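You operate a simulated robot arm through the tools that you are given. There is no shell and no other tool.

Carry out the task below with a simulated robot arm. There is one attempt and no reset: what you move stays moved.

Task
Put things in order on the front bench top. At the end: the white canister from the front bench top stands on top of the grey can; the yellow dauber stands where the white canister stood; one of the sockets from the front bench top is on top of the brown small carton on the front bench top; the black bolt stands on top of the blue wiper block; whatever was shut is shut again. Leave all else as you found it, and nothing knocked over.
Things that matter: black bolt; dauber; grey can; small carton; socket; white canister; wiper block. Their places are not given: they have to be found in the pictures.

The check looks at the end state, three seconds after you hand in, the way a careful person would. Anything else that was tipped, shoved, dropped, spilled or broken makes it a failure.

Robot
A 6-joint arm with a two-finger parallel gripper, fixed in place. Base frame: the origin is at the foot of the arm, x ahead of it, y to its left, z up; the work surface is at about z = 0. Lengths are in mm, angles in rad, forces in N, time in s.
With the tool pointing down near the work surface it reaches from about 140 to 580 mm from the base axis. Its first joint turns from -1.152 to 1.152 rad. Payload 2.1 kg.
Tool frame: the origin (TCP) lies between the finger pads and is the grasp point; the fingertips stand 30 mm ahead of it; z points along the fingers, y is the line along which they close. Largest opening 94 mm; finger width 28, thickness 10; the body of the gripper, 50 by 96 mm, starts 55 mm behind the TCP.
Orientation is told as [roll, pitch, yaw] about the base's x, y, z axes, in that order, counted from this pose: with the fingers straight down and closing along the base's y, the tool's x points along the base's -x, its y along +y and its z along -z.

Tools
- The arm moves only by the tool apply_moves. Its argument "series" is a list that holds one entry, the list of rows, each a list of 7 numbers: the turn, a rotation vector about the tool's x, y, z in rad, then the shift along the tool's x, y, z in mm, then the opening, from 0 (shut) to 1 (fully open). In form: [[[ax, ay, az, dx, dy, dz, hand], ...]]. A call has 1 to 20 rows; each row shifts and turns the commanded pose from where the row before left it, along the tool's axes as they then stand. A row lasts 0.2 s, in which the tool goes at most 50 mm and 0.15 rad; a call with a longer step from one row to the next is refused whole, and so is a gripper value outside its range. A pose out of reach is approached as far as the arm can. The call stops where the force on the tool passes 40 N (or 10 N more than at its start, if that is more) or the arm is blocked; 0.2 s more then pass. The fingers move at their own pace (about 72 mm/s each) and stop on an object; they squeeze with about 43 N. The grip force told is the motor's: it shows also when the fingers shut on nothing. Time passes only in rows, and 0.2 s behind the last, so rows that do not move let the fingers close. The reply holds the time, the measured pose of the TCP, the force on the tool along the base axes, the opening and the grip force, in the units named above and with some noise, with the torque about the TCP (base axes, N m) and any sound that the robot's microphone picked up.
- Cameras (640 x 400 px; columns grow to the right, rows downward): "scene" is fixed at [68.4, -382.1, 485.4]; the picture's right is [0.65, -0.76, 0.00], its down [-0.43, -0.37, -0.82] and it looks along [0.63, 0.53, -0.57] (base axes); focal length 219 px, centre (320, 200). "wrist" rides on the gripper at [76, 14, -103] in the tool frame; the picture's right is [-0.18, 0.98, 0.00], its down [-0.75, -0.14, -0.64] and it looks along [-0.63, -0.12, 0.77] (tool axes); focal length 243 px, centre (320, 200).
- get_image(camera): a new picture of that camera. The clock stands still meanwhile.
- measure_at(camera, pixels): for up to 12 pixels [column, row] of the newest picture of that camera ("zoom" is the newest enlarged one), the place [x, y, z] in the base frame of the surface seen there, good to about 2 mm. The clock stands still meanwhile.
- close_up(camera, box): a new picture of the part [left, top, right, bottom] of that camera's present view, enlarged. The clock stands still meanwhile.
- hand_in(): hands the job in; it is judged then, once.

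Leave the gripper open and the arm clear of the work at the hand-in unless told otherwise.

The tools are called after "Call:" by a JSON object that holds its "name" and its "arguments". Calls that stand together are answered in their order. apply_moves: Moves the arm, as the interface text tells. Its arguments: {"type":"object","properties":{"series":{"type":"array"}},"required":["series"]} The other tools are called the same way: get_image (camera) takes a picture; measure_at (camera, pixels) gives the place of the surface under pixels of a picture; close_up (camera, box) takes an enlarged picture of a part of a camera's view; hand_in () hands the job in.

At the start:

```text
time: 0.0
tool_pos: [357.2, -149.6, 342.7]
tcp_rot: [0.001, 0.001, 0.001]
force: [0.0, 0.8, 0.2]
moment: [0.02, 0.01, 0.02]
gripper_width: 94.0
gripper_force: 0.1
```

scene: 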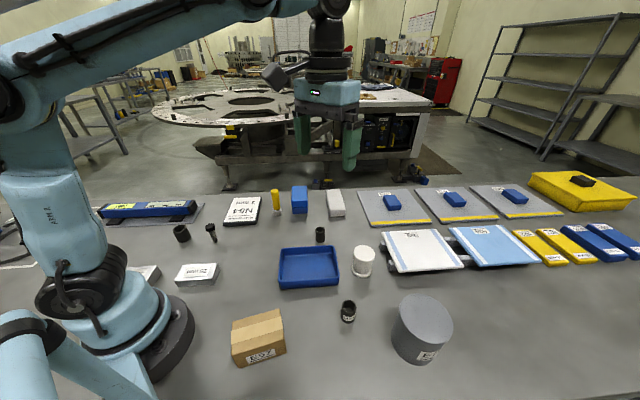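
wrist: 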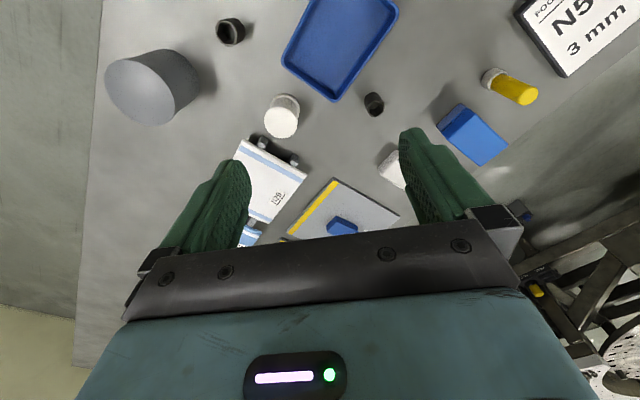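

I see the bench with a grey can (about 421,328), a white canister (363,260), a brown carton (258,337), a yellow dauber (275,199), a blue block (300,200), dark sockets and a black bolt. I'll enlarge parts of the scene before measuring.

Call:
{"name": "close_up", "arguments": {"camera": "scene", "box": [160, 170, 360, 295]}}

Call:
{"name": "close_up", "arguments": {"camera": "scene", "box": [220, 230, 476, 390]}}

Call:
{"name": "close_up", "arguments": {"camera": "scene", "box": [340, 160, 640, 290]}}

Call:
{"name": "close_up", "arguments": {"camera": "scene", "box": [0, 180, 220, 400]}}

```text
3.20 times, centred on (260, 232) of scene
```

zoom: 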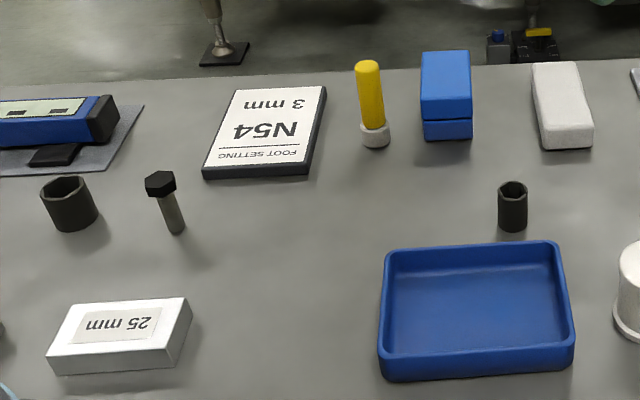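

```text
2.50 times, centred on (348, 310) of scene
```

zoom: 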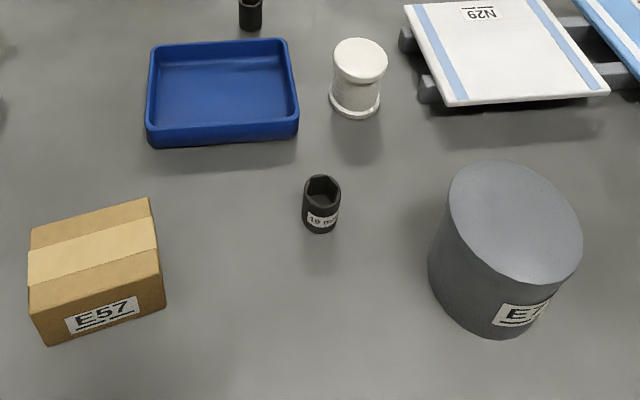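

```text
2.13 times, centred on (490, 225) of scene
```

zoom: 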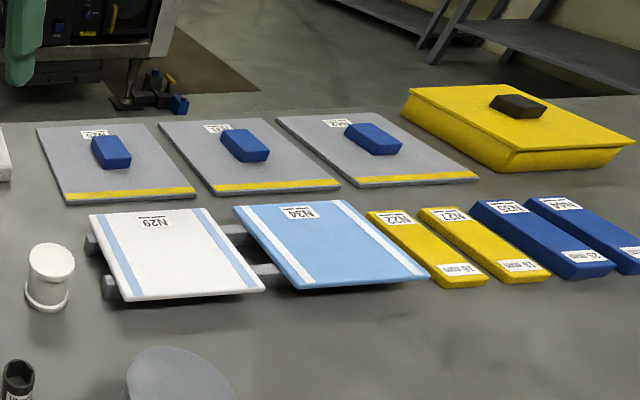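

```text
1.82 times, centred on (110, 290) of scene
```

zoom: 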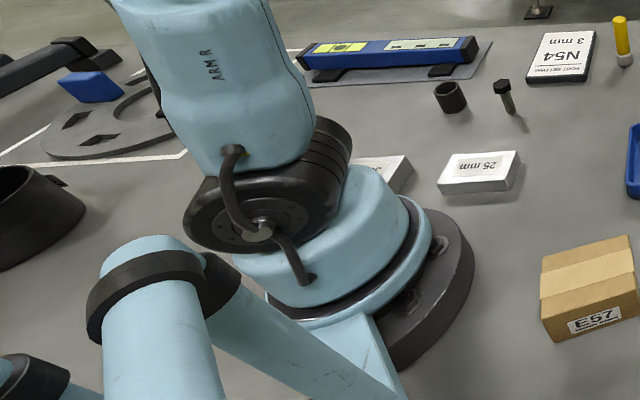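

Things are well visible. Next I measure points on each: the canister, can, sockets, carton, dauber, blue block and bolt in the scene picture (fresh picture first).

Call:
{"name": "get_image", "arguments": {"camera": "scene"}}

Call:
{"name": "get_image", "arguments": {"camera": "wrist"}}

Call:
{"name": "measure_at", "arguments": {"camera": "scene", "pixels": [[363, 251], [363, 268], [421, 310], [400, 318], [440, 318], [421, 365], [348, 306], [348, 316], [320, 231], [320, 237], [258, 328], [240, 322]]}}

Call:
{"name": "measure_at", "arguments": {"camera": "scene", "pixels": [[275, 192], [276, 212], [300, 189], [300, 203], [292, 187], [308, 187], [210, 227], [213, 238], [181, 231], [182, 236], [336, 195], [340, 210]]}}

```text
taken
```

scene: 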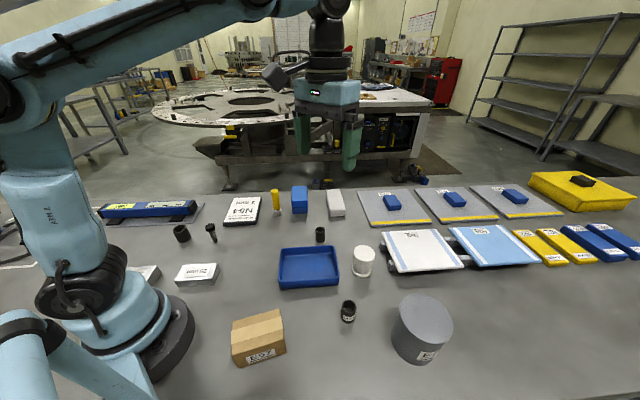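

```text
taken
```

wrist: 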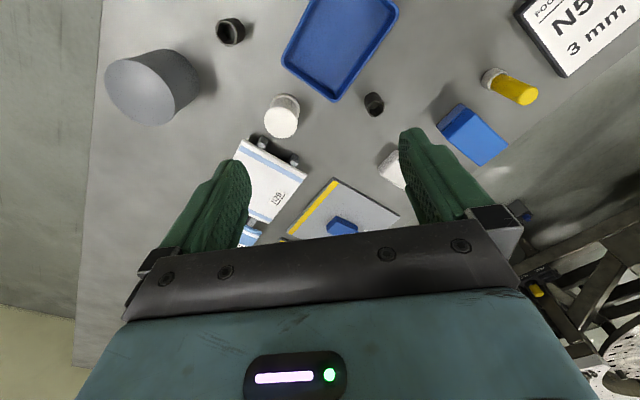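

```text
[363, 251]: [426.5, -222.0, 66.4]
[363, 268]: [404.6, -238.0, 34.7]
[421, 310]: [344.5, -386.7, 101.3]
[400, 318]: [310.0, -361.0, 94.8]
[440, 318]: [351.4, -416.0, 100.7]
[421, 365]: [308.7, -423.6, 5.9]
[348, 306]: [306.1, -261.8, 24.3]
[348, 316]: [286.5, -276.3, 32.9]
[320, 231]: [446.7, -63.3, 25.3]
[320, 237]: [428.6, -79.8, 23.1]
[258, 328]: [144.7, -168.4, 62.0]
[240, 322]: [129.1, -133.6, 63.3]
```

```text
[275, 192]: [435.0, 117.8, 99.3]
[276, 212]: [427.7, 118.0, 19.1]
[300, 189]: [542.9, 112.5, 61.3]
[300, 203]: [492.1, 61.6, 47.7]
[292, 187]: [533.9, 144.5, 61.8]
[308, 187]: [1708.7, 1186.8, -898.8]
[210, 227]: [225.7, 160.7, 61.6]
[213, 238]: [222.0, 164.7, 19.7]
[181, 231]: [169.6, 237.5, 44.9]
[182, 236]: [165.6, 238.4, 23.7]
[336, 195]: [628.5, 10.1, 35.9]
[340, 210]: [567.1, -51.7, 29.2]
```

Next I enlarge each object for finer measurement, starting with the blue block and the dauber.

Call:
{"name": "close_up", "arguments": {"camera": "scene", "box": [260, 175, 360, 237]}}

Call:
{"name": "close_up", "arguments": {"camera": "wrist", "box": [360, 0, 640, 180]}}

Call:
{"name": "close_up", "arguments": {"camera": "wrist", "box": [80, 0, 360, 180]}}

Call:
{"name": "close_up", "arguments": {"camera": "scene", "box": [160, 215, 240, 265]}}

Call:
{"name": "close_up", "arguments": {"camera": "scene", "box": [220, 290, 300, 380]}}

Call:
{"name": "close_up", "arguments": {"camera": "scene", "box": [330, 230, 470, 380]}}

```text
6.40 times, centred on (310, 206) of scene
```

zoom: 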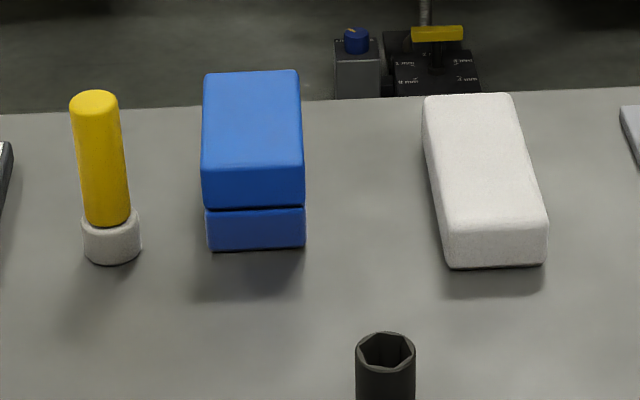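

```text
2.22 times, centred on (500, 90) of wrist
```

zoom: 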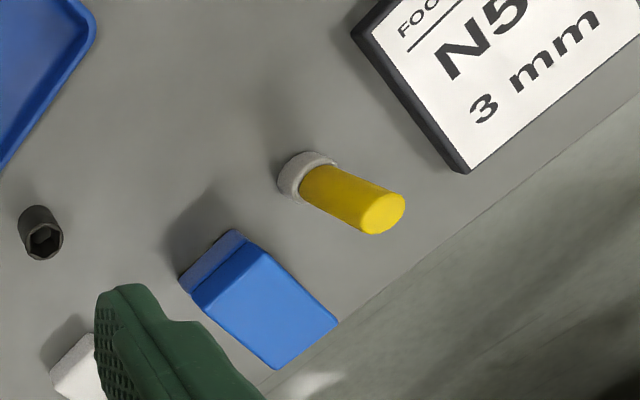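

```text
2.22 times, centred on (220, 90) of wrist
```

zoom: 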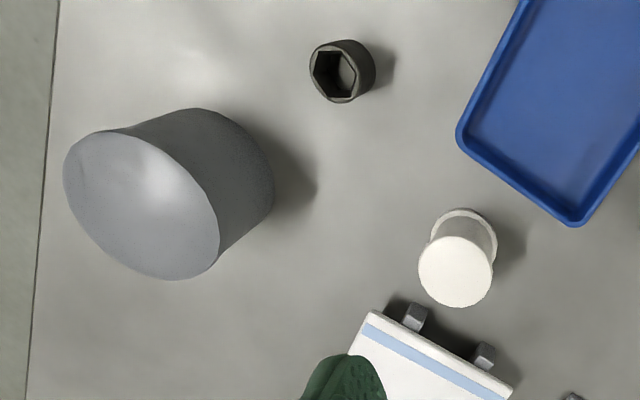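

```text
8.00 times, centred on (200, 240) of scene
```

zoom: 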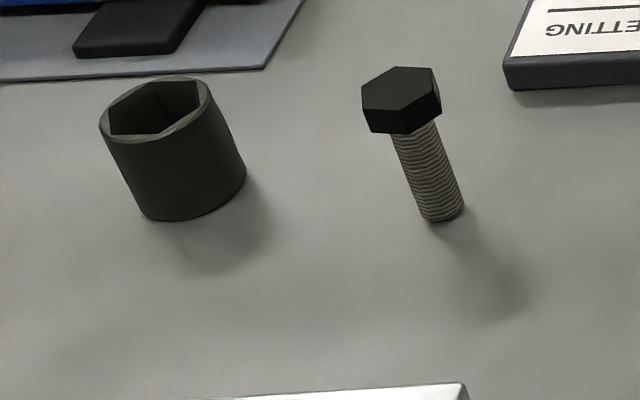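

```text
4.44 times, centred on (260, 335) of scene
```

zoom: 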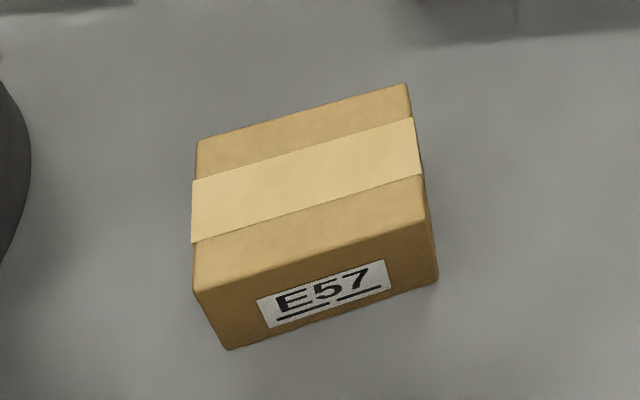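

```text
2.67 times, centred on (400, 305) of scene
```

zoom: 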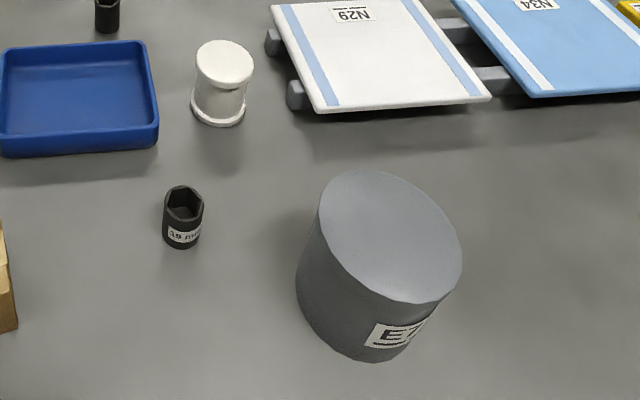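

The last enlargement shows the can, canister and "19 mm" socket. I measure the can's rim points, canister top and base points, and socket points in it.

Call:
{"name": "measure_at", "arguments": {"camera": "zoom", "pixels": [[325, 190], [340, 176], [380, 175], [440, 215], [457, 262], [425, 298], [360, 272], [325, 230], [390, 235], [375, 355], [310, 320], [440, 300]]}}

Call:
{"name": "measure_at", "arguments": {"camera": "zoom", "pixels": [[225, 45], [225, 62], [225, 78], [200, 62], [250, 62], [218, 95], [218, 122], [195, 105], [183, 190], [167, 200], [201, 202], [183, 240]]}}

```text
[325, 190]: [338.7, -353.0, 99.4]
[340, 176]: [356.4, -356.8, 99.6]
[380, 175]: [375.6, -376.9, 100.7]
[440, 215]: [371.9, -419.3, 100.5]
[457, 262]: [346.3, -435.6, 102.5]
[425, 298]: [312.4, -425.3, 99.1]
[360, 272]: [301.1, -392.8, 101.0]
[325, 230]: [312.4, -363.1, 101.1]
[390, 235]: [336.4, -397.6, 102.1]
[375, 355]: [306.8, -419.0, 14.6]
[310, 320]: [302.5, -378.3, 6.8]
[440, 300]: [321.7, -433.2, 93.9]
```

```text
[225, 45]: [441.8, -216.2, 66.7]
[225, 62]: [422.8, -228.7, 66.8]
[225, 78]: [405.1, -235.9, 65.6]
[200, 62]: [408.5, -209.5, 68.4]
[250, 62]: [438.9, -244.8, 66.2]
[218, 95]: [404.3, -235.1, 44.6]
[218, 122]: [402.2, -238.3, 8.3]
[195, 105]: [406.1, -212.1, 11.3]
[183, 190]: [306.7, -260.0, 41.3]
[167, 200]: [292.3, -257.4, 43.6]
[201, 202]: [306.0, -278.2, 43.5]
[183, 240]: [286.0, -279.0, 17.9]
```

The can's top is level at z≈100, centre about (339,-394), radius ≈42. The canister top centre is about (423.5,-227), z≈67. Now I enlarge and measure the bolt and nearby socket.

Call:
{"name": "close_up", "arguments": {"camera": "scene", "box": [160, 215, 240, 265]}}

Call:
{"name": "measure_at", "arguments": {"camera": "zoom", "pixels": [[400, 85], [370, 85], [432, 80], [400, 70], [400, 100], [390, 128], [425, 150], [440, 210], [425, 180], [460, 218], [500, 300], [300, 250]]}}

Call:
{"name": "measure_at", "arguments": {"camera": "zoom", "pixels": [[104, 122], [206, 95], [160, 80], [125, 140], [180, 135], [190, 215], [150, 212], [240, 180], [270, 395], [460, 390], [510, 85], [630, 85]]}}

```text
8.00 times, centred on (200, 240) of scene
```

zoom: 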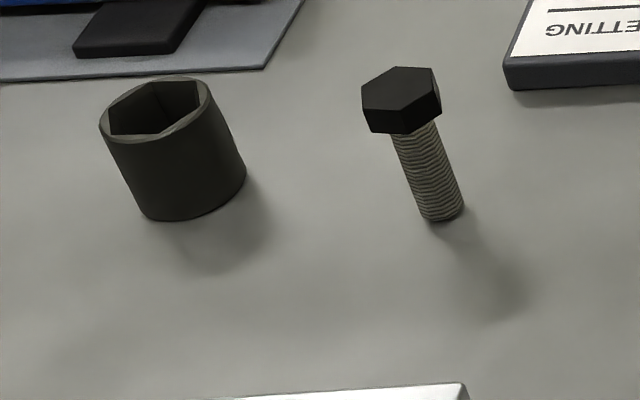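

```text
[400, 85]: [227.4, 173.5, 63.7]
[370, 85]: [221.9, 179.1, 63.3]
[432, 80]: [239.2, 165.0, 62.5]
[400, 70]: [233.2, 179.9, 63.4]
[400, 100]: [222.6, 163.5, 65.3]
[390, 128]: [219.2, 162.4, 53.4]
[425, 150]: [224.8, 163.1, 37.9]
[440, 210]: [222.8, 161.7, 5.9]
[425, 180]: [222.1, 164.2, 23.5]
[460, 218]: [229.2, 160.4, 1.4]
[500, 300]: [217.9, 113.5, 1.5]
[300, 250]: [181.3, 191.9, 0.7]
```

```text
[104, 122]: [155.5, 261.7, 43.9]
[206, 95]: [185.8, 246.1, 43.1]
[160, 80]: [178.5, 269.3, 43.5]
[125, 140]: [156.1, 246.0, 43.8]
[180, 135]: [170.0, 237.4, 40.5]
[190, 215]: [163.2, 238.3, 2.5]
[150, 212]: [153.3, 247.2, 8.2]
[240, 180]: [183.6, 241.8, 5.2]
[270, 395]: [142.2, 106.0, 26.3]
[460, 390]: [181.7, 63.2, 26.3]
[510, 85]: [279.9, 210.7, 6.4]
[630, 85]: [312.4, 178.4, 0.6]
```

Bolt is about (226,170), top z≈63.5. Now the carton: enlarge and measure its top corners and middle.

Call:
{"name": "close_up", "arguments": {"camera": "scene", "box": [220, 290, 300, 380]}}

Call:
{"name": "measure_at", "arguments": {"camera": "zoom", "pixels": [[201, 142], [402, 88], [420, 212], [198, 286], [305, 190], [305, 120], [310, 245], [225, 345], [433, 278], [250, 200], [370, 170], [310, 310]]}}

Call:
{"name": "close_up", "arguments": {"camera": "scene", "box": [260, 175, 360, 237]}}

Call:
{"name": "measure_at", "arguments": {"camera": "zoom", "pixels": [[210, 78], [294, 76], [300, 165], [205, 165], [255, 120], [255, 190], [255, 225], [210, 240], [300, 240], [215, 205], [255, 150], [255, 85]]}}

Call:
{"name": "measure_at", "arguments": {"camera": "zoom", "pixels": [[93, 98], [75, 105], [112, 105], [100, 150], [105, 200], [110, 240], [85, 240], [137, 235], [112, 260], [90, 218], [130, 215], [110, 217]]}}

```text
4.44 times, centred on (260, 335) of scene
```

zoom: 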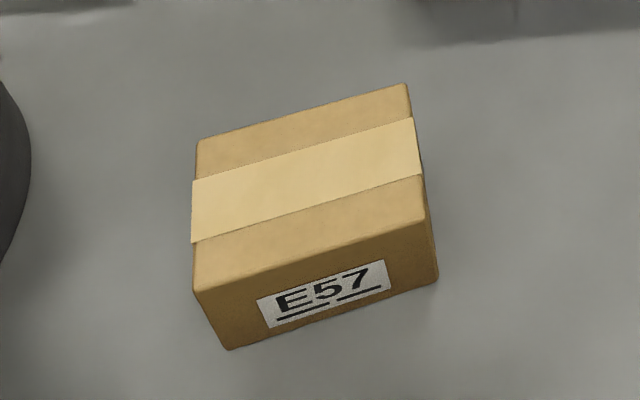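

```text
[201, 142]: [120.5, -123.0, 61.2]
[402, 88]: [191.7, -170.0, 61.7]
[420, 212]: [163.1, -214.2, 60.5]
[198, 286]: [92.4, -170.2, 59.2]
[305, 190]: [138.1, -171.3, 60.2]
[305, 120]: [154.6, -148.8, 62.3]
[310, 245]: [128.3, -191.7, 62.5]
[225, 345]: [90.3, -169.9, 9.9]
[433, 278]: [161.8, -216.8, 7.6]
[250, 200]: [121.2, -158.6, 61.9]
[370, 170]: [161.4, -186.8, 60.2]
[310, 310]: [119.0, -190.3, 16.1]
```

```text
6.40 times, centred on (310, 206) of scene
```

zoom: 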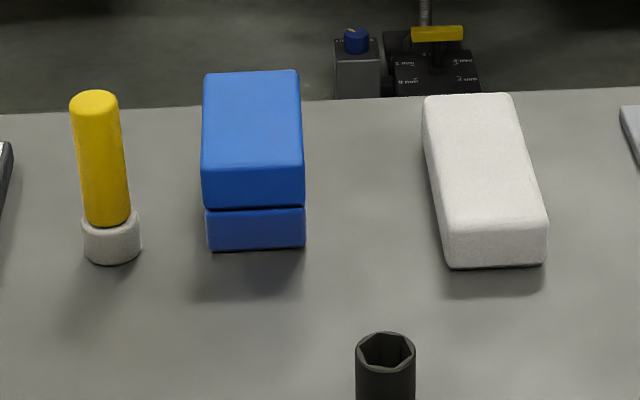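

```text
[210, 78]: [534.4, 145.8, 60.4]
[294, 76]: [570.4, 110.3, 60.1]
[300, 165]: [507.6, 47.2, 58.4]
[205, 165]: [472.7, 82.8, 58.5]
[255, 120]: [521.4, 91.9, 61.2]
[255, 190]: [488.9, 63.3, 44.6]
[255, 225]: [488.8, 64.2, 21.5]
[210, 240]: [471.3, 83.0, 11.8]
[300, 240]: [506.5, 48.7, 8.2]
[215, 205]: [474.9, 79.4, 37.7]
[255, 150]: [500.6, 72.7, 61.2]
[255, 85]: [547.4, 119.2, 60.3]
```

```text
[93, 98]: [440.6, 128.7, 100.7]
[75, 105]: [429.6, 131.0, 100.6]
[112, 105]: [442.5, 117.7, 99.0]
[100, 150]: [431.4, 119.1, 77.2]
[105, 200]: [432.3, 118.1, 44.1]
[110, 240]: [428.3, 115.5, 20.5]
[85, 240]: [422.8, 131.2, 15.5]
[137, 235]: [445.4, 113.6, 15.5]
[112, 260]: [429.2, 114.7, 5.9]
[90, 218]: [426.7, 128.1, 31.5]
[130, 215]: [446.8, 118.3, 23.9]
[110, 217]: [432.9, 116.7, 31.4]
```

Carton top centre ≈ (142,-169), z≈61; blue block centre ≈ (521,96), z≈60; dauber ≈ (436,125), height ≈100. Now the surroundings of the canister (tray, N29 board, rails), and of the dauber (N54 plate).

Call:
{"name": "close_up", "arguments": {"camera": "scene", "box": [300, 225, 420, 300]}}

Call:
{"name": "measure_at", "arguments": {"camera": "zoom", "pixels": [[198, 110], [215, 245], [195, 330], [432, 40], [515, 240], [452, 130], [474, 222], [105, 47], [345, 180], [340, 230], [370, 250], [380, 280]]}}

Call:
{"name": "measure_at", "arguments": {"camera": "zoom", "pixels": [[340, 110], [305, 135], [375, 135], [340, 165], [310, 190], [368, 190], [298, 240], [388, 240], [340, 272], [345, 256], [310, 225], [375, 225]]}}

Call:
{"name": "close_up", "arguments": {"camera": "scene", "box": [180, 175, 320, 250]}}

Call:
{"name": "measure_at", "arguments": {"camera": "zoom", "pixels": [[245, 95], [365, 92], [335, 218], [190, 220], [335, 235], [190, 232]]}}

```text
5.33 times, centred on (360, 262) of scene
```

zoom: 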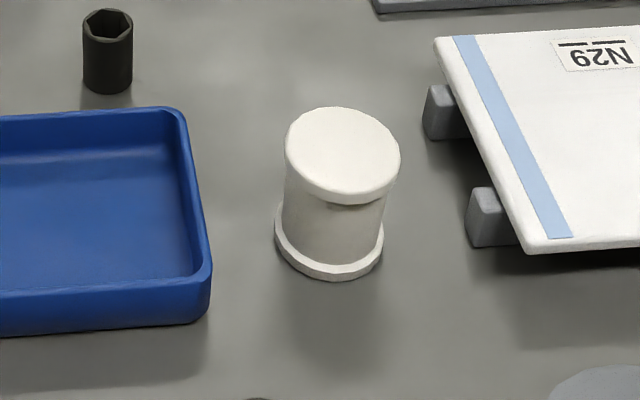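

```text
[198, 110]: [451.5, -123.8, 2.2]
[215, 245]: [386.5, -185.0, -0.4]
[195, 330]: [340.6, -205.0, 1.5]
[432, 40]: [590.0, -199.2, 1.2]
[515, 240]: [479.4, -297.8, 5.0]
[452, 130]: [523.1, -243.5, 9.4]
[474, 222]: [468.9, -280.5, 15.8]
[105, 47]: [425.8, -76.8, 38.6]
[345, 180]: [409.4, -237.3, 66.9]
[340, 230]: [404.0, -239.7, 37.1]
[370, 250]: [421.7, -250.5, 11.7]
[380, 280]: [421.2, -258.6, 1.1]
```

```text
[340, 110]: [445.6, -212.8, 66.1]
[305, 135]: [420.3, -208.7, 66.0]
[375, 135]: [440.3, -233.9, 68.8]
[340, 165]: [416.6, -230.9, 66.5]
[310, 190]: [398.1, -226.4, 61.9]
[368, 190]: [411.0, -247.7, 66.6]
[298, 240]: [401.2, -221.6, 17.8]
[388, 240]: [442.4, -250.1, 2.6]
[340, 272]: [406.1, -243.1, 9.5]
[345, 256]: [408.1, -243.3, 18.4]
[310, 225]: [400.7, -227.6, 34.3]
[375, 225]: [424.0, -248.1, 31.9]
```

```text
4.57 times, centred on (250, 212) of scene
```

zoom: 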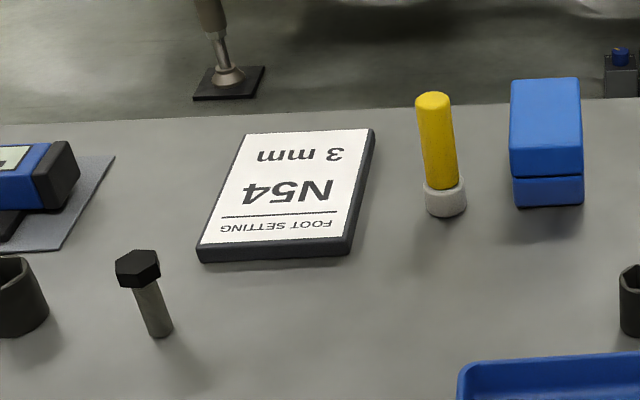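

```text
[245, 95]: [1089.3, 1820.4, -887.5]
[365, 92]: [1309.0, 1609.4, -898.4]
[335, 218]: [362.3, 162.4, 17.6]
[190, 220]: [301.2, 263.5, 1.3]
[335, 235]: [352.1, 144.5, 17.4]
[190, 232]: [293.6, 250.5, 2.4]
```

Canister centre ≈ (424,-226), lid diameter ≈52. The tray and the rails are each about 70 mm away, so I'll close the fingers along the corridor between them (yaw ≈ -53°). First I turn and hover above the canister at z≈190.

Call:
{"name": "apply_moves", "arguments": {"series": [[[0, 0, 0.1321, 0, 0, 10, 1], [0, 0, 0.1321, 0, 0, 10, 1], [0, 0, 0.1321, 0, 0, 10, 1], [0, 0, 0.1321, 0, 0, 10, 1], [0, 0, 0.1321, 0, 0, 10, 1], [0, 0, 0.1321, 0, 0, 10, 1], [0, 0, 0.1324, 0, 0, 10, 1], [0, 0, 0, -25.3, 1.85, 20, 1], [0, 0, 0, -25.3, 1.85, 20, 1], [0, 0, 0, -25.3, 1.85, 20, 1], [0, 0, 0, -25.3, 1.85, 20, 1], [0, 0, 0, 0, 0, 0, 1]]]}}

Call:
{"name": "get_image", "arguments": {"camera": "wrist"}}

Call:
{"name": "get_image", "arguments": {"camera": "scene"}}

```text
time: 2.6
tool_pos: [427.2, -223.1, 193.3]
tcp_rot: [0.002, 0.0, -0.924]
force: [-0.3, -0.7, 0.6]
moment: [0.0, 0.01, -0.03]
gripper_width: 94.1
gripper_force: 0.1
```

```text
taken
```

wrist: 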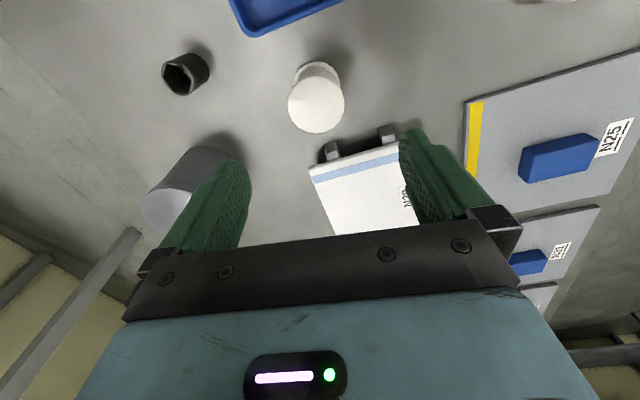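

```text
taken
```

scene: 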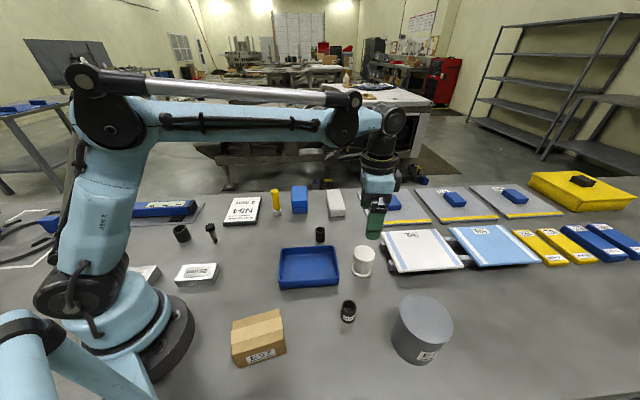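

The hover is near the canister (wrist picture: lid at (317,105)). I re-read the pose with a still row and measure the lid outline in the wrist picture.

Call:
{"name": "apply_moves", "arguments": {"series": [[[0, 0, 0, 0, 0, 0, 1], [0, 0, 0, 0, 0, 0, 1]]]}}

Call:
{"name": "close_up", "arguments": {"camera": "wrist", "box": [240, 40, 400, 140]}}

Call:
{"name": "measure_at", "arguments": {"camera": "zoom", "pixels": [[198, 240], [410, 240], [305, 165], [305, 360], [305, 260], [230, 320], [385, 320], [225, 190], [385, 190], [260, 100], [400, 120], [320, 90]]}}

```text
time: 3.2
tool_pos: [426.1, -223.4, 193.0]
tcp_rot: [0.003, 0.001, -0.923]
force: [1.1, -0.7, -0.5]
moment: [0.0, -0.01, -0.01]
gripper_width: 93.9
gripper_force: 0.1
```

```text
4.00 times, centred on (320, 90) of wrist
```

zoom: 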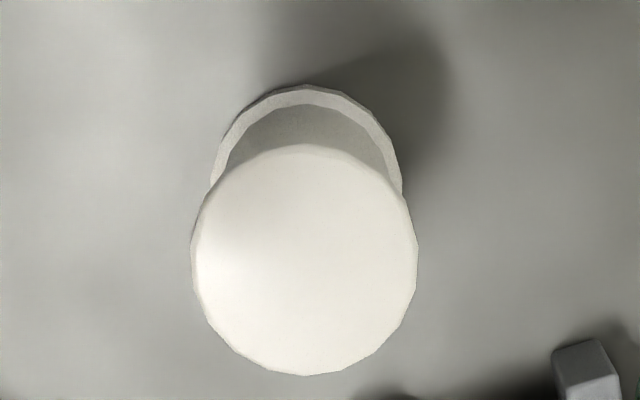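

```text
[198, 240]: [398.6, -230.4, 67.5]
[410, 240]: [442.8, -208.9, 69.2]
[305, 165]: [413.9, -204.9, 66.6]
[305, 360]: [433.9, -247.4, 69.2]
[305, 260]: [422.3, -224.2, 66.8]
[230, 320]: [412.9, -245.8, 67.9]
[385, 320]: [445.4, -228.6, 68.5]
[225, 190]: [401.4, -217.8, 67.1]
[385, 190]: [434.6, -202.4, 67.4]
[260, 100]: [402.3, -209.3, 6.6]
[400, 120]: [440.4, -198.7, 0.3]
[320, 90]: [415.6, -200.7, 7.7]
```

Lid centre is confirmed at ≈ (423.5,-226), z≈67. I shift about -3.8 mm along tool y and lower so the TCP goes to z≈42 (fingers straddling the canister), still open.

Call:
{"name": "apply_moves", "arguments": {"series": [[[0, 0, 0, -0.7, -3.8, 0, 1], [0, 0, 0, 0, 0, 25, 1], [0, 0, 0, 0, 0, 25, 1], [0, 0, 0, 0, 0, 25, 1], [0, 0, 0, 0, 0, 25, 1], [0, 0, 0, 0, 0, 20, 1], [0, 0, 0, 0, 0, 15, 1], [0, 0, 0, 0, 0, 14, 1], [0, 0, 0, 0, 0, 0, 1]]]}}

Call:
{"name": "get_image", "arguments": {"camera": "wrist"}}

Call:
{"name": "close_up", "arguments": {"camera": "scene", "box": [300, 180, 440, 300]}}

```text
time: 5.2
tool_pos: [423.1, -227.4, 43.4]
tcp_rot: [0.003, 0.001, -0.922]
force: [-0.2, -0.7, 1.0]
moment: [-0.02, 0.02, -0.01]
gripper_width: 93.9
gripper_force: 0.1
```

```text
taken
```

wrist: 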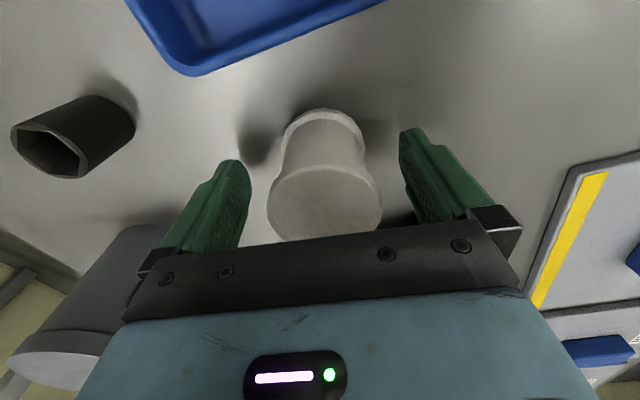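

```text
3.33 times, centred on (370, 240) of scene
```

zoom: 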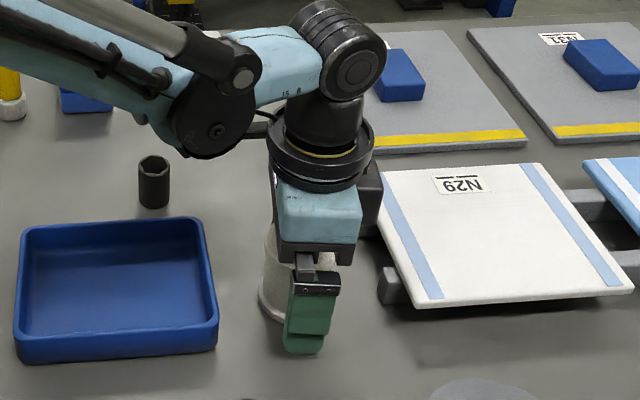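

The canister sits centred between the fingers at (322,190). I close the hand with still rows.

Call:
{"name": "apply_moves", "arguments": {"series": [[[0, 0, 0, 0, 0, 0, 0], [0, 0, 0, 0, 0, 0, 0], [0, 0, 0, 0, 0, 0, 0], [0, 0, 0, 0, 0, 0, 0], [0, 0, 0, 0, 0, 0, 0]]]}}

```text
time: 6.4
tool_pos: [422.2, -228.1, 44.6]
tcp_rot: [0.002, 0.0, -0.923]
force: [0.5, -0.2, -0.2]
moment: [0.01, -0.01, -0.01]
gripper_width: 52.6
gripper_force: 43.3
```

Gripped, 52.6 mm wide. I lift straight up about 125 mm.

Call:
{"name": "apply_moves", "arguments": {"series": [[[0, 0, 0, 0, 0, -5, 0], [0, 0, 0, 0, 0, -10, 0], [0, 0, 0, 0, 0, -15, 0], [0, 0, 0, 0, 0, -20, 0], [0, 0, 0, 0, 0, -20, 0], [0, 0, 0, 0, 0, -20, 0], [0, 0, 0, 0, 0, -20, 0], [0, 0, 0, 0, 0, -15, 0], [0, 0, 0, 0, 0, -5, 0], [0, 0, 0, 0, 0, 0, 0]]]}}

Call:
{"name": "get_image", "arguments": {"camera": "scene"}}

Call:
{"name": "get_image", "arguments": {"camera": "wrist"}}

```text
time: 8.6
tool_pos: [424.0, -229.4, 172.5]
tcp_rot: [0.004, -0.001, -0.923]
force: [1.2, 0.9, -0.5]
moment: [-0.03, -0.02, 0.0]
gripper_width: 52.5
gripper_force: 43.2
```

```text
taken
```

scene: 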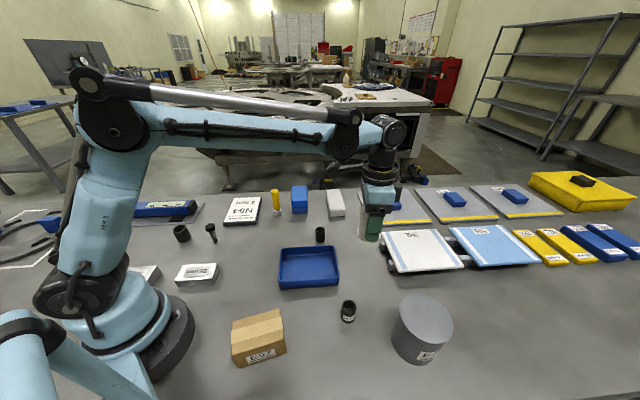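

```text
taken
```

wrist: 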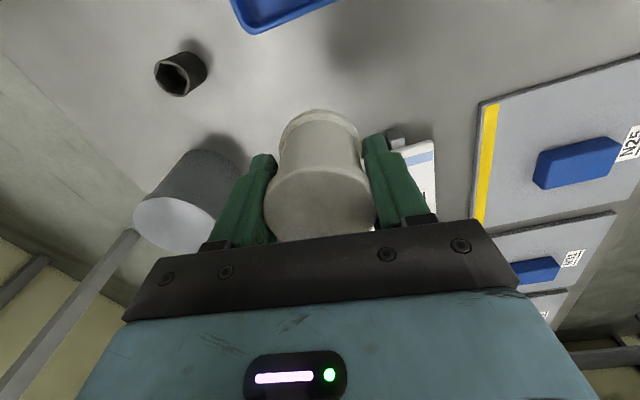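

Held firmly and level. Now I carry it across to above the grey can (about -84 in x, -167 in y), keeping the height (canister bottom ≈129, can top ≈100).

Call:
{"name": "apply_moves", "arguments": {"series": [[[0, 0, 0, -4.3, -8.5, 0, 0], [0, 0, 0, -9, -18, 0, 0], [0, 0, 0, -10, -20.5, 0, 0], [0, 0, 0, -10, -20.5, 0, 0], [0, 0, 0, -10, -20.5, 0, 0], [0, 0, 0, -10, -20.5, 0, 0], [0, 0, 0, -10, -20.5, 0, 0], [0, 0, 0, -10, -20, 0, 0], [0, 0, 0, -6, -12, 0, 0], [0, 0, 0, -3.3, -6.5, 0, 0], [0, 0, 0, 0, 0, 0, 0], [0, 0, 0, 0, 0, 0, 0]]]}}

Call:
{"name": "get_image", "arguments": {"camera": "scene"}}

Call:
{"name": "get_image", "arguments": {"camera": "wrist"}}

```text
time: 11.2
tool_pos: [339.0, -395.7, 173.1]
tcp_rot: [0.002, 0.0, -0.923]
force: [0.6, 0.1, -0.3]
moment: [0.02, 0.0, -0.02]
gripper_width: 52.7
gripper_force: 42.9
```

```text
taken
```

scene: 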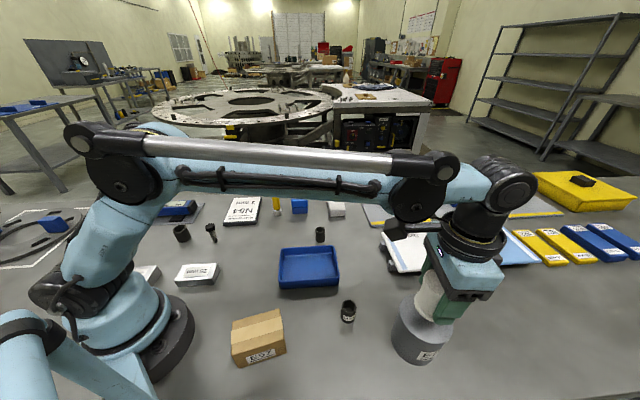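

```text
taken
```

wrist: 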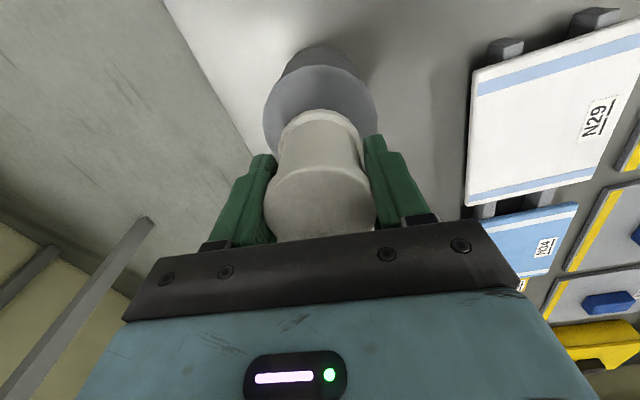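

The canister hangs over the can. I enlarge the scene view to check the gap and the alignment.

Call:
{"name": "close_up", "arguments": {"camera": "scene", "box": [370, 230, 510, 380]}}

Call:
{"name": "measure_at", "arguments": {"camera": "zoom", "pixels": [[120, 220], [110, 190], [150, 130], [100, 205], [160, 248], [140, 235], [80, 200], [110, 260], [140, 180], [180, 250], [90, 185], [75, 220]]}}

```text
2.67 times, centred on (440, 305) of scene
```

zoom: 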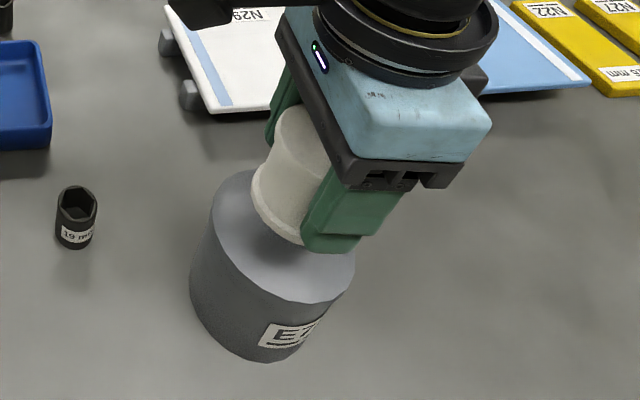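

```text
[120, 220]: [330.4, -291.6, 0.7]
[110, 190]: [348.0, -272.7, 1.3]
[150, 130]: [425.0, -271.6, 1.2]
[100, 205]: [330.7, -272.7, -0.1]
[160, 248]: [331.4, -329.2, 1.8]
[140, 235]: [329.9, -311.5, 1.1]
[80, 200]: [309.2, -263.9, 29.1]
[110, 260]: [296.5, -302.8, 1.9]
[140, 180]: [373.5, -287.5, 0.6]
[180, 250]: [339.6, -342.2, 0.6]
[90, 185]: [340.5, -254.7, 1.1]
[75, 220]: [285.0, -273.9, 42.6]
```

I measure the canister's flange and body and the can's top in this enlargement.

Call:
{"name": "measure_at", "arguments": {"camera": "zoom", "pixels": [[275, 222], [262, 200], [292, 236], [285, 190], [256, 180], [270, 180], [240, 220], [270, 270], [330, 270], [300, 290], [215, 200], [290, 260]]}}

```text
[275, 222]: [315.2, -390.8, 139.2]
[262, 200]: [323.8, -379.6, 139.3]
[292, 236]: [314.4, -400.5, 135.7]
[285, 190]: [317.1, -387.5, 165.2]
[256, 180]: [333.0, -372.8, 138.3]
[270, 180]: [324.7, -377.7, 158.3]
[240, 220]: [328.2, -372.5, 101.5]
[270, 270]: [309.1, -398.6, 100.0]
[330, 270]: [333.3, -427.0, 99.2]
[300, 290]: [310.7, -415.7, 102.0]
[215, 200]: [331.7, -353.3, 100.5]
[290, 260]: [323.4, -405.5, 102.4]
```

Canister axis ≈ (339,-396) over can centre (339,-394.5), good. I lower about 26 mm gently.

Call:
{"name": "apply_moves", "arguments": {"series": [[[0, 0, 0, 0, 0, 8, 0], [0, 0, 0, 0, 0, 8, 0], [0, 0, 0, 0, 0, 5, 0], [0, 0, 0, 0, 0, 3, 0], [0, 0, 0, 0, 0, 1.5, 0], [0, 0, 0, 0, 0, 0, 0], [0, 0, 0, 0, 0, 0, 0]]]}}

```text
time: 12.8
tool_pos: [339.0, -396.2, 145.6]
tcp_rot: [0.001, 0.002, -0.923]
force: [-0.3, -0.1, -1.5]
moment: [-0.01, 0.0, -0.04]
gripper_width: 52.8
gripper_force: 42.7
```

I step down by 1 mm and watch for contact.

Call:
{"name": "apply_moves", "arguments": {"series": [[[0, 0, 0, 0, 0, 1, 0], [0, 0, 0, 0, 0, 0, 0]]]}}

Call:
{"name": "close_up", "arguments": {"camera": "scene", "box": [370, 230, 510, 380]}}

```text
time: 13.4
tool_pos: [339.8, -395.0, 145.6]
tcp_rot: [0.003, 0.0, -0.922]
force: [0.1, -0.8, -0.6]
moment: [0.01, 0.0, 0.0]
gripper_width: 52.8
gripper_force: 43.8
```

```text
2.67 times, centred on (440, 305) of scene
```

zoom: 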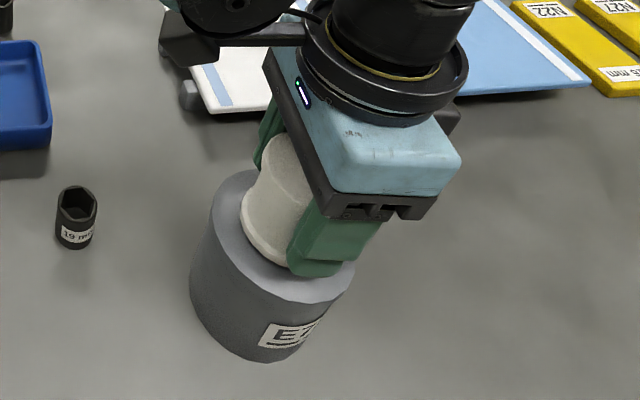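

No contact force yet; another two 1 mm steps.

Call:
{"name": "apply_moves", "arguments": {"series": [[[0, 0, 0, 0, 0, 1, 0], [0, 0, 0, 0, 0, 0, 0]]]}}

Call:
{"name": "apply_moves", "arguments": {"series": [[[0, 0, 0, 0, 0, 1, 0], [0, 0, 0, 0, 0, 0, 0]]]}}

```text
time: 14.0
tool_pos: [339.2, -394.6, 144.0]
tcp_rot: [0.002, 0.001, -0.923]
force: [0.6, 0.5, -0.6]
moment: [0.0, -0.01, -0.01]
gripper_width: 52.6
gripper_force: 42.8
```

```text
time: 14.6
tool_pos: [338.6, -395.5, 144.2]
tcp_rot: [0.003, 0.001, -0.924]
force: [0.9, 0.5, -1.7]
moment: [0.0, 0.01, 0.0]
gripper_width: 52.2
gripper_force: 42.7
```

Still no firm contact. Two more 0.7 mm steps.

Call:
{"name": "apply_moves", "arguments": {"series": [[[0, 0, 0, 0, 0, 0.7, 0], [0, 0, 0, 0, 0, 0, 0]]]}}

Call:
{"name": "apply_moves", "arguments": {"series": [[[0, 0, 0, 0, 0, 0.7, 0], [0, 0, 0, 0, 0, 0, 0]]]}}

```text
time: 15.2
tool_pos: [339.2, -394.3, 143.4]
tcp_rot: [0.0, 0.0, -0.923]
force: [-0.7, -1.6, 18.1]
moment: [-0.02, 0.12, 0.03]
gripper_width: 52.4
gripper_force: 43.1
```

```text
time: 16.0
tool_pos: [340.6, -394.6, 143.9]
tcp_rot: [0.0, 0.0, -0.923]
force: [-0.3, 0.6, 8.0]
moment: [-0.02, -0.03, 0.03]
gripper_width: 52.7
gripper_force: 43.2
stopped in row 2: the force on the tool passed its limit at 40 N (the readings are from after the stop); the commanded pose is now the measured one
```

Contact made (force now about 8 N). I open the hand and wait.

Call:
{"name": "apply_moves", "arguments": {"series": [[[0, 0, 0, 0, 0, 0, 0.75], [0, 0, 0, 0, 0, 0, 1], [0, 0, 0, 0, 0, 0, 1], [0, 0, 0, 0, 0, 0, 1]]]}}

Call:
{"name": "close_up", "arguments": {"camera": "scene", "box": [370, 230, 510, 380]}}

Call:
{"name": "get_image", "arguments": {"camera": "wrist"}}

```text
time: 17.0
tool_pos: [338.6, -395.3, 142.5]
tcp_rot: [0.002, 0.002, -0.924]
force: [-0.5, 0.3, 0.4]
moment: [-0.02, 0.01, -0.01]
gripper_width: 94.1
gripper_force: 0.1
```

```text
2.67 times, centred on (440, 305) of scene
```

zoom: 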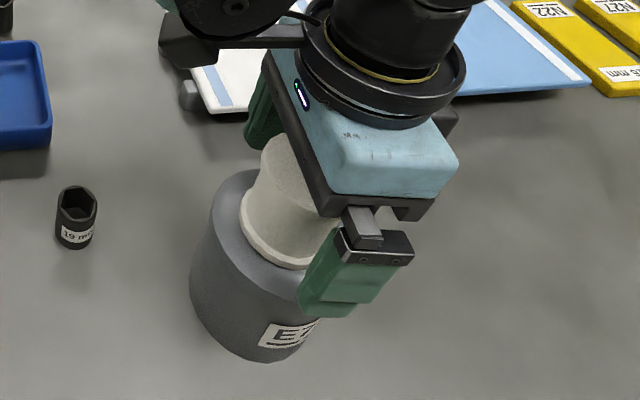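

```text
taken
```

wrist: 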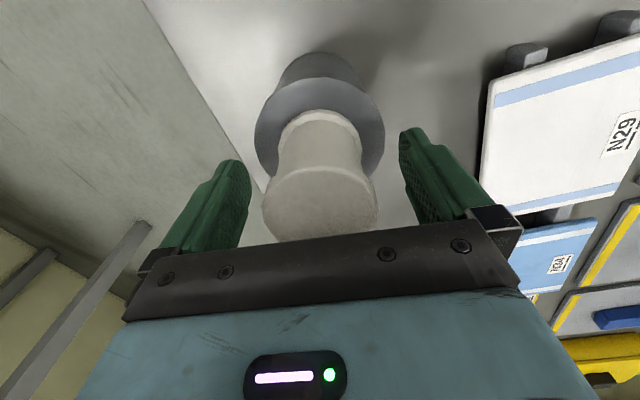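

The canister stands on the can, fingers clear on both sides. I raise straight up past its top, then turn the yaw back to 0.

Call:
{"name": "apply_moves", "arguments": {"series": [[[0, 0, 0, 0, 0, -10, 1], [0, 0, 0, 0, 0, -20, 1], [0, 0, 0, 0, 0, -25, 1], [0, 0, 0, 0, 0, -25, 1], [0, 0, 0, 0, 0, -20, 1], [0, 0, -0.1319, 0, 0, 0, 1], [0, 0, -0.1319, 0, 0, 0, 1], [0, 0, -0.1319, 0, 0, 0, 1], [0, 0, -0.1319, 0, 0, 0, 1], [0, 0, -0.1319, 0, 0, 0, 1], [0, 0, -0.1319, 0, 0, 0, 1], [0, 0, -0.1319, 0, 0, 0, 1], [0, 0, 0, 0, 0, 0, 1]]]}}

Call:
{"name": "get_image", "arguments": {"camera": "scene"}}

```text
time: 19.8
tool_pos: [338.6, -395.8, 243.0]
tcp_rot: [0.002, -0.002, 0.001]
force: [-0.1, 0.0, -0.2]
moment: [-0.03, 0.02, -0.01]
gripper_width: 94.1
gripper_force: 0.0
```

```text
taken
```

scene: 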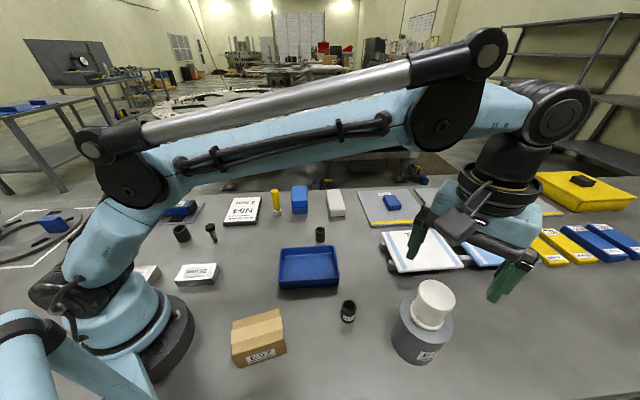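

The canister stands upright on the can at (432,305). Now I travel at z≈243 to above the dauber (436,125), hand half open.

Call:
{"name": "apply_moves", "arguments": {"series": [[[0, 0, 0, -3.5, 18.6, 0, 0.6], [0, 0, 0, -7, 37.2, 0, 0.6], [0, 0, 0, -7, 37.2, 0, 0.6], [0, 0, 0, -7, 37.2, 0, 0.6], [0, 0, 0, -7, 37.2, 0, 0.6], [0, 0, 0, -7, 37.2, 0, 0.6], [0, 0, 0, -7, 37.2, 0, 0.6], [0, 0, 0, -7, 37.2, 0, 0.6], [0, 0, 0, -7, 37.2, 0, 0.6], [0, 0, 0, -7, 37.2, 0, 0.6], [0, 0, 0, -7, 37.2, 0, 0.6], [0, 0, 0, -7, 37.2, 0, 0.6], [0, 0, 0, -7, 37.2, 0, 0.6], [0, 0, 0, -7, 37.2, 0, 0.6], [0, 0, 0, -3.2, 18.7, 0, 0.6], [0, 0, 0, 0, 0, 0, 0.6], [0, 0, 0, 0, 0, 0, 0.6]]]}}

Call:
{"name": "get_image", "arguments": {"camera": "wrist"}}

Call:
{"name": "get_image", "arguments": {"camera": "scene"}}

```text
time: 23.4
tool_pos: [437.3, 124.5, 244.2]
tcp_rot: [0.002, -0.001, 0.0]
force: [-0.1, -0.2, 0.0]
moment: [0.0, 0.0, -0.02]
gripper_width: 56.1
gripper_force: 0.0
```

```text
taken
```

wrist: 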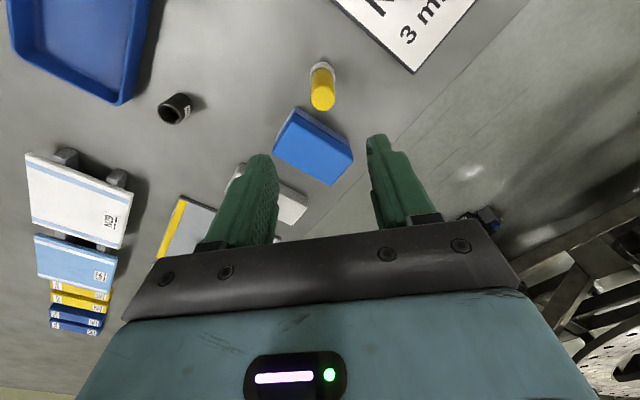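

```text
taken
```

scene: 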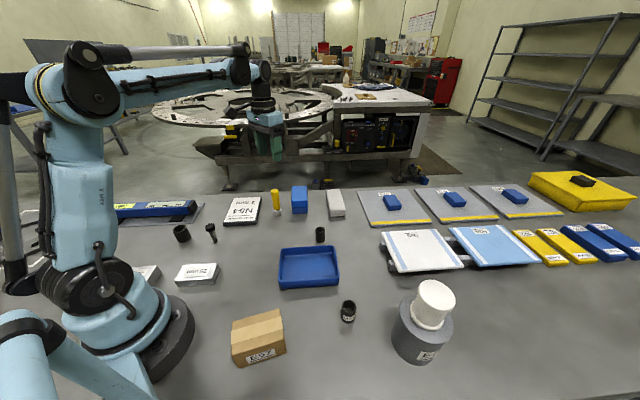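

I see the dauber at (322,88) in the wrist picture. I enlarge it to measure its axis, and also check the canister on the can.

Call:
{"name": "close_up", "arguments": {"camera": "scene", "box": [370, 260, 490, 380]}}

Call:
{"name": "measure_at", "arguments": {"camera": "zoom", "pixels": [[210, 80], [145, 90], [275, 100], [200, 230], [150, 190], [215, 215], [160, 280], [250, 230], [120, 170], [300, 200]]}}

Call:
{"name": "close_up", "arguments": {"camera": "wrist", "box": [270, 40, 390, 115]}}

Call:
{"name": "measure_at", "arguments": {"camera": "zoom", "pixels": [[275, 335], [225, 325], [335, 335], [275, 290], [275, 370], [285, 180], [270, 150], [215, 150], [350, 150], [280, 120], [300, 240], [250, 240]]}}

```text
3.33 times, centred on (430, 320) of scene
```

zoom: 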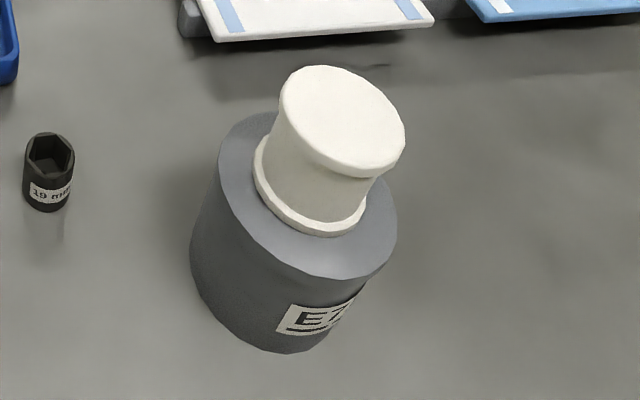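

```text
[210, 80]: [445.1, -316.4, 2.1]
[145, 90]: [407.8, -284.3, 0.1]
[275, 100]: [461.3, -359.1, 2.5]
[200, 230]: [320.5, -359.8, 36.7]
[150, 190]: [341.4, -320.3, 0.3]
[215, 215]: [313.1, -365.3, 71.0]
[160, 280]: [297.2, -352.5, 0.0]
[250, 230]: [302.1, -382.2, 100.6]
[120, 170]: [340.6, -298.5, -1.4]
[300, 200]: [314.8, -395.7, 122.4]
```

```text
5.33 times, centred on (330, 78) of wrist
```

zoom: 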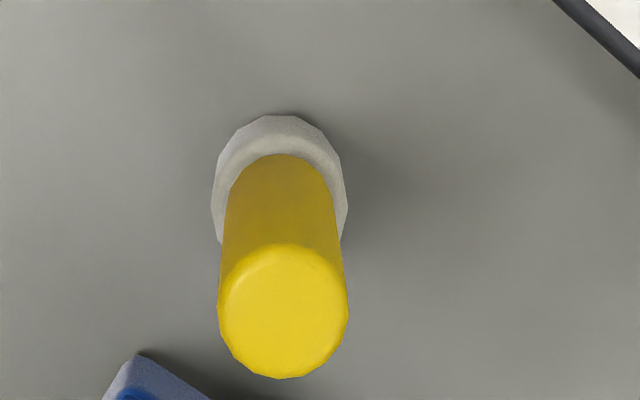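

```text
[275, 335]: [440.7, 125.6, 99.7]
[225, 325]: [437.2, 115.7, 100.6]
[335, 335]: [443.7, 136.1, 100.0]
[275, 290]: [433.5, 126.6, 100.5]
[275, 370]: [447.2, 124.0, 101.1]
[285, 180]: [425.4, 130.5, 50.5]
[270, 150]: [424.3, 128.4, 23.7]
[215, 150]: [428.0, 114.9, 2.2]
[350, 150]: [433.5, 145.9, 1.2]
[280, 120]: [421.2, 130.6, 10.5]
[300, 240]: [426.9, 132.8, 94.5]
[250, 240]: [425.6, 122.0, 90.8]
```

Canister is centred on the can. The dauber axis is ≈ (437.3,127), handle ≈24 mm wide; I shift +2.3 mm in y and lower to TCP z≈70 with the hand at 0.6.

Call:
{"name": "apply_moves", "arguments": {"series": [[[0, 0, 0, 0, 2.3, 10, 0.6], [0, 0, 0, 0, 0, 30, 0.6], [0, 0, 0, 0, 0, 30, 0.6], [0, 0, 0, 0, 0, 30, 0.6], [0, 0, 0, 0, 0, 25, 0.6], [0, 0, 0, 0, 0, 20, 0.6], [0, 0, 0, 0, 0, 15, 0.6], [0, 0, 0, 0, 0, 14, 0.6], [0, 0, 0, 0, 0, 0, 0.6], [0, 0, 0, 0, 0, 0, 0.6]]]}}

Call:
{"name": "get_image", "arguments": {"camera": "wrist"}}

Call:
{"name": "close_up", "arguments": {"camera": "scene", "box": [220, 140, 340, 240]}}

```text
time: 25.6
tool_pos: [436.9, 127.2, 70.5]
tcp_rot: [0.003, -0.004, 0.0]
force: [0.5, -0.4, 1.2]
moment: [-0.01, 0.0, 0.04]
gripper_width: 56.4
gripper_force: 0.1
```

```text
taken
```

wrist: 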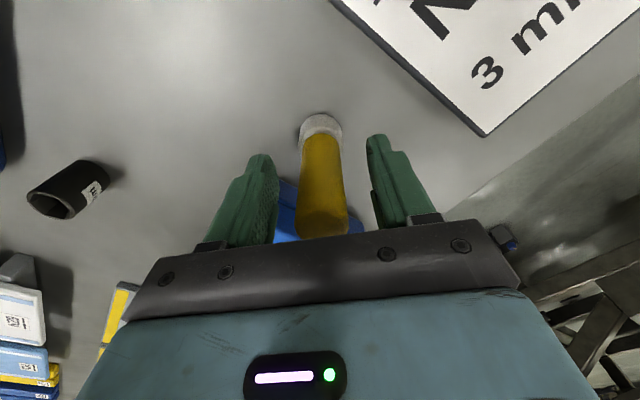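

```text
4.00 times, centred on (280, 190) of scene
```

zoom: 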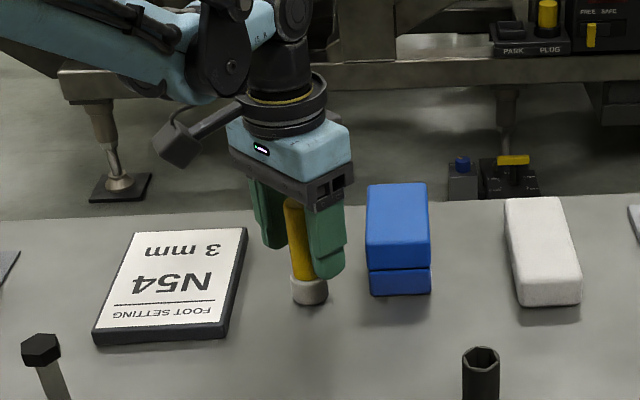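

The dauber handle is centred between the fingers. I close the hand.

Call:
{"name": "apply_moves", "arguments": {"series": [[[0, 0, 0, 0, 0, 0, 0], [0, 0, 0, 0, 0, 0, 0], [0, 0, 0, 0, 0, 0, 0], [0, 0, 0, 0, 0, 0, 0], [0, 0, 0, 0, 0, 0, 0]]]}}

```text
time: 26.8
tool_pos: [436.4, 127.5, 71.7]
tcp_rot: [0.0, -0.003, 0.0]
force: [-0.5, 0.1, -0.6]
moment: [0.01, 0.02, 0.0]
gripper_width: 23.4
gripper_force: 42.7
```

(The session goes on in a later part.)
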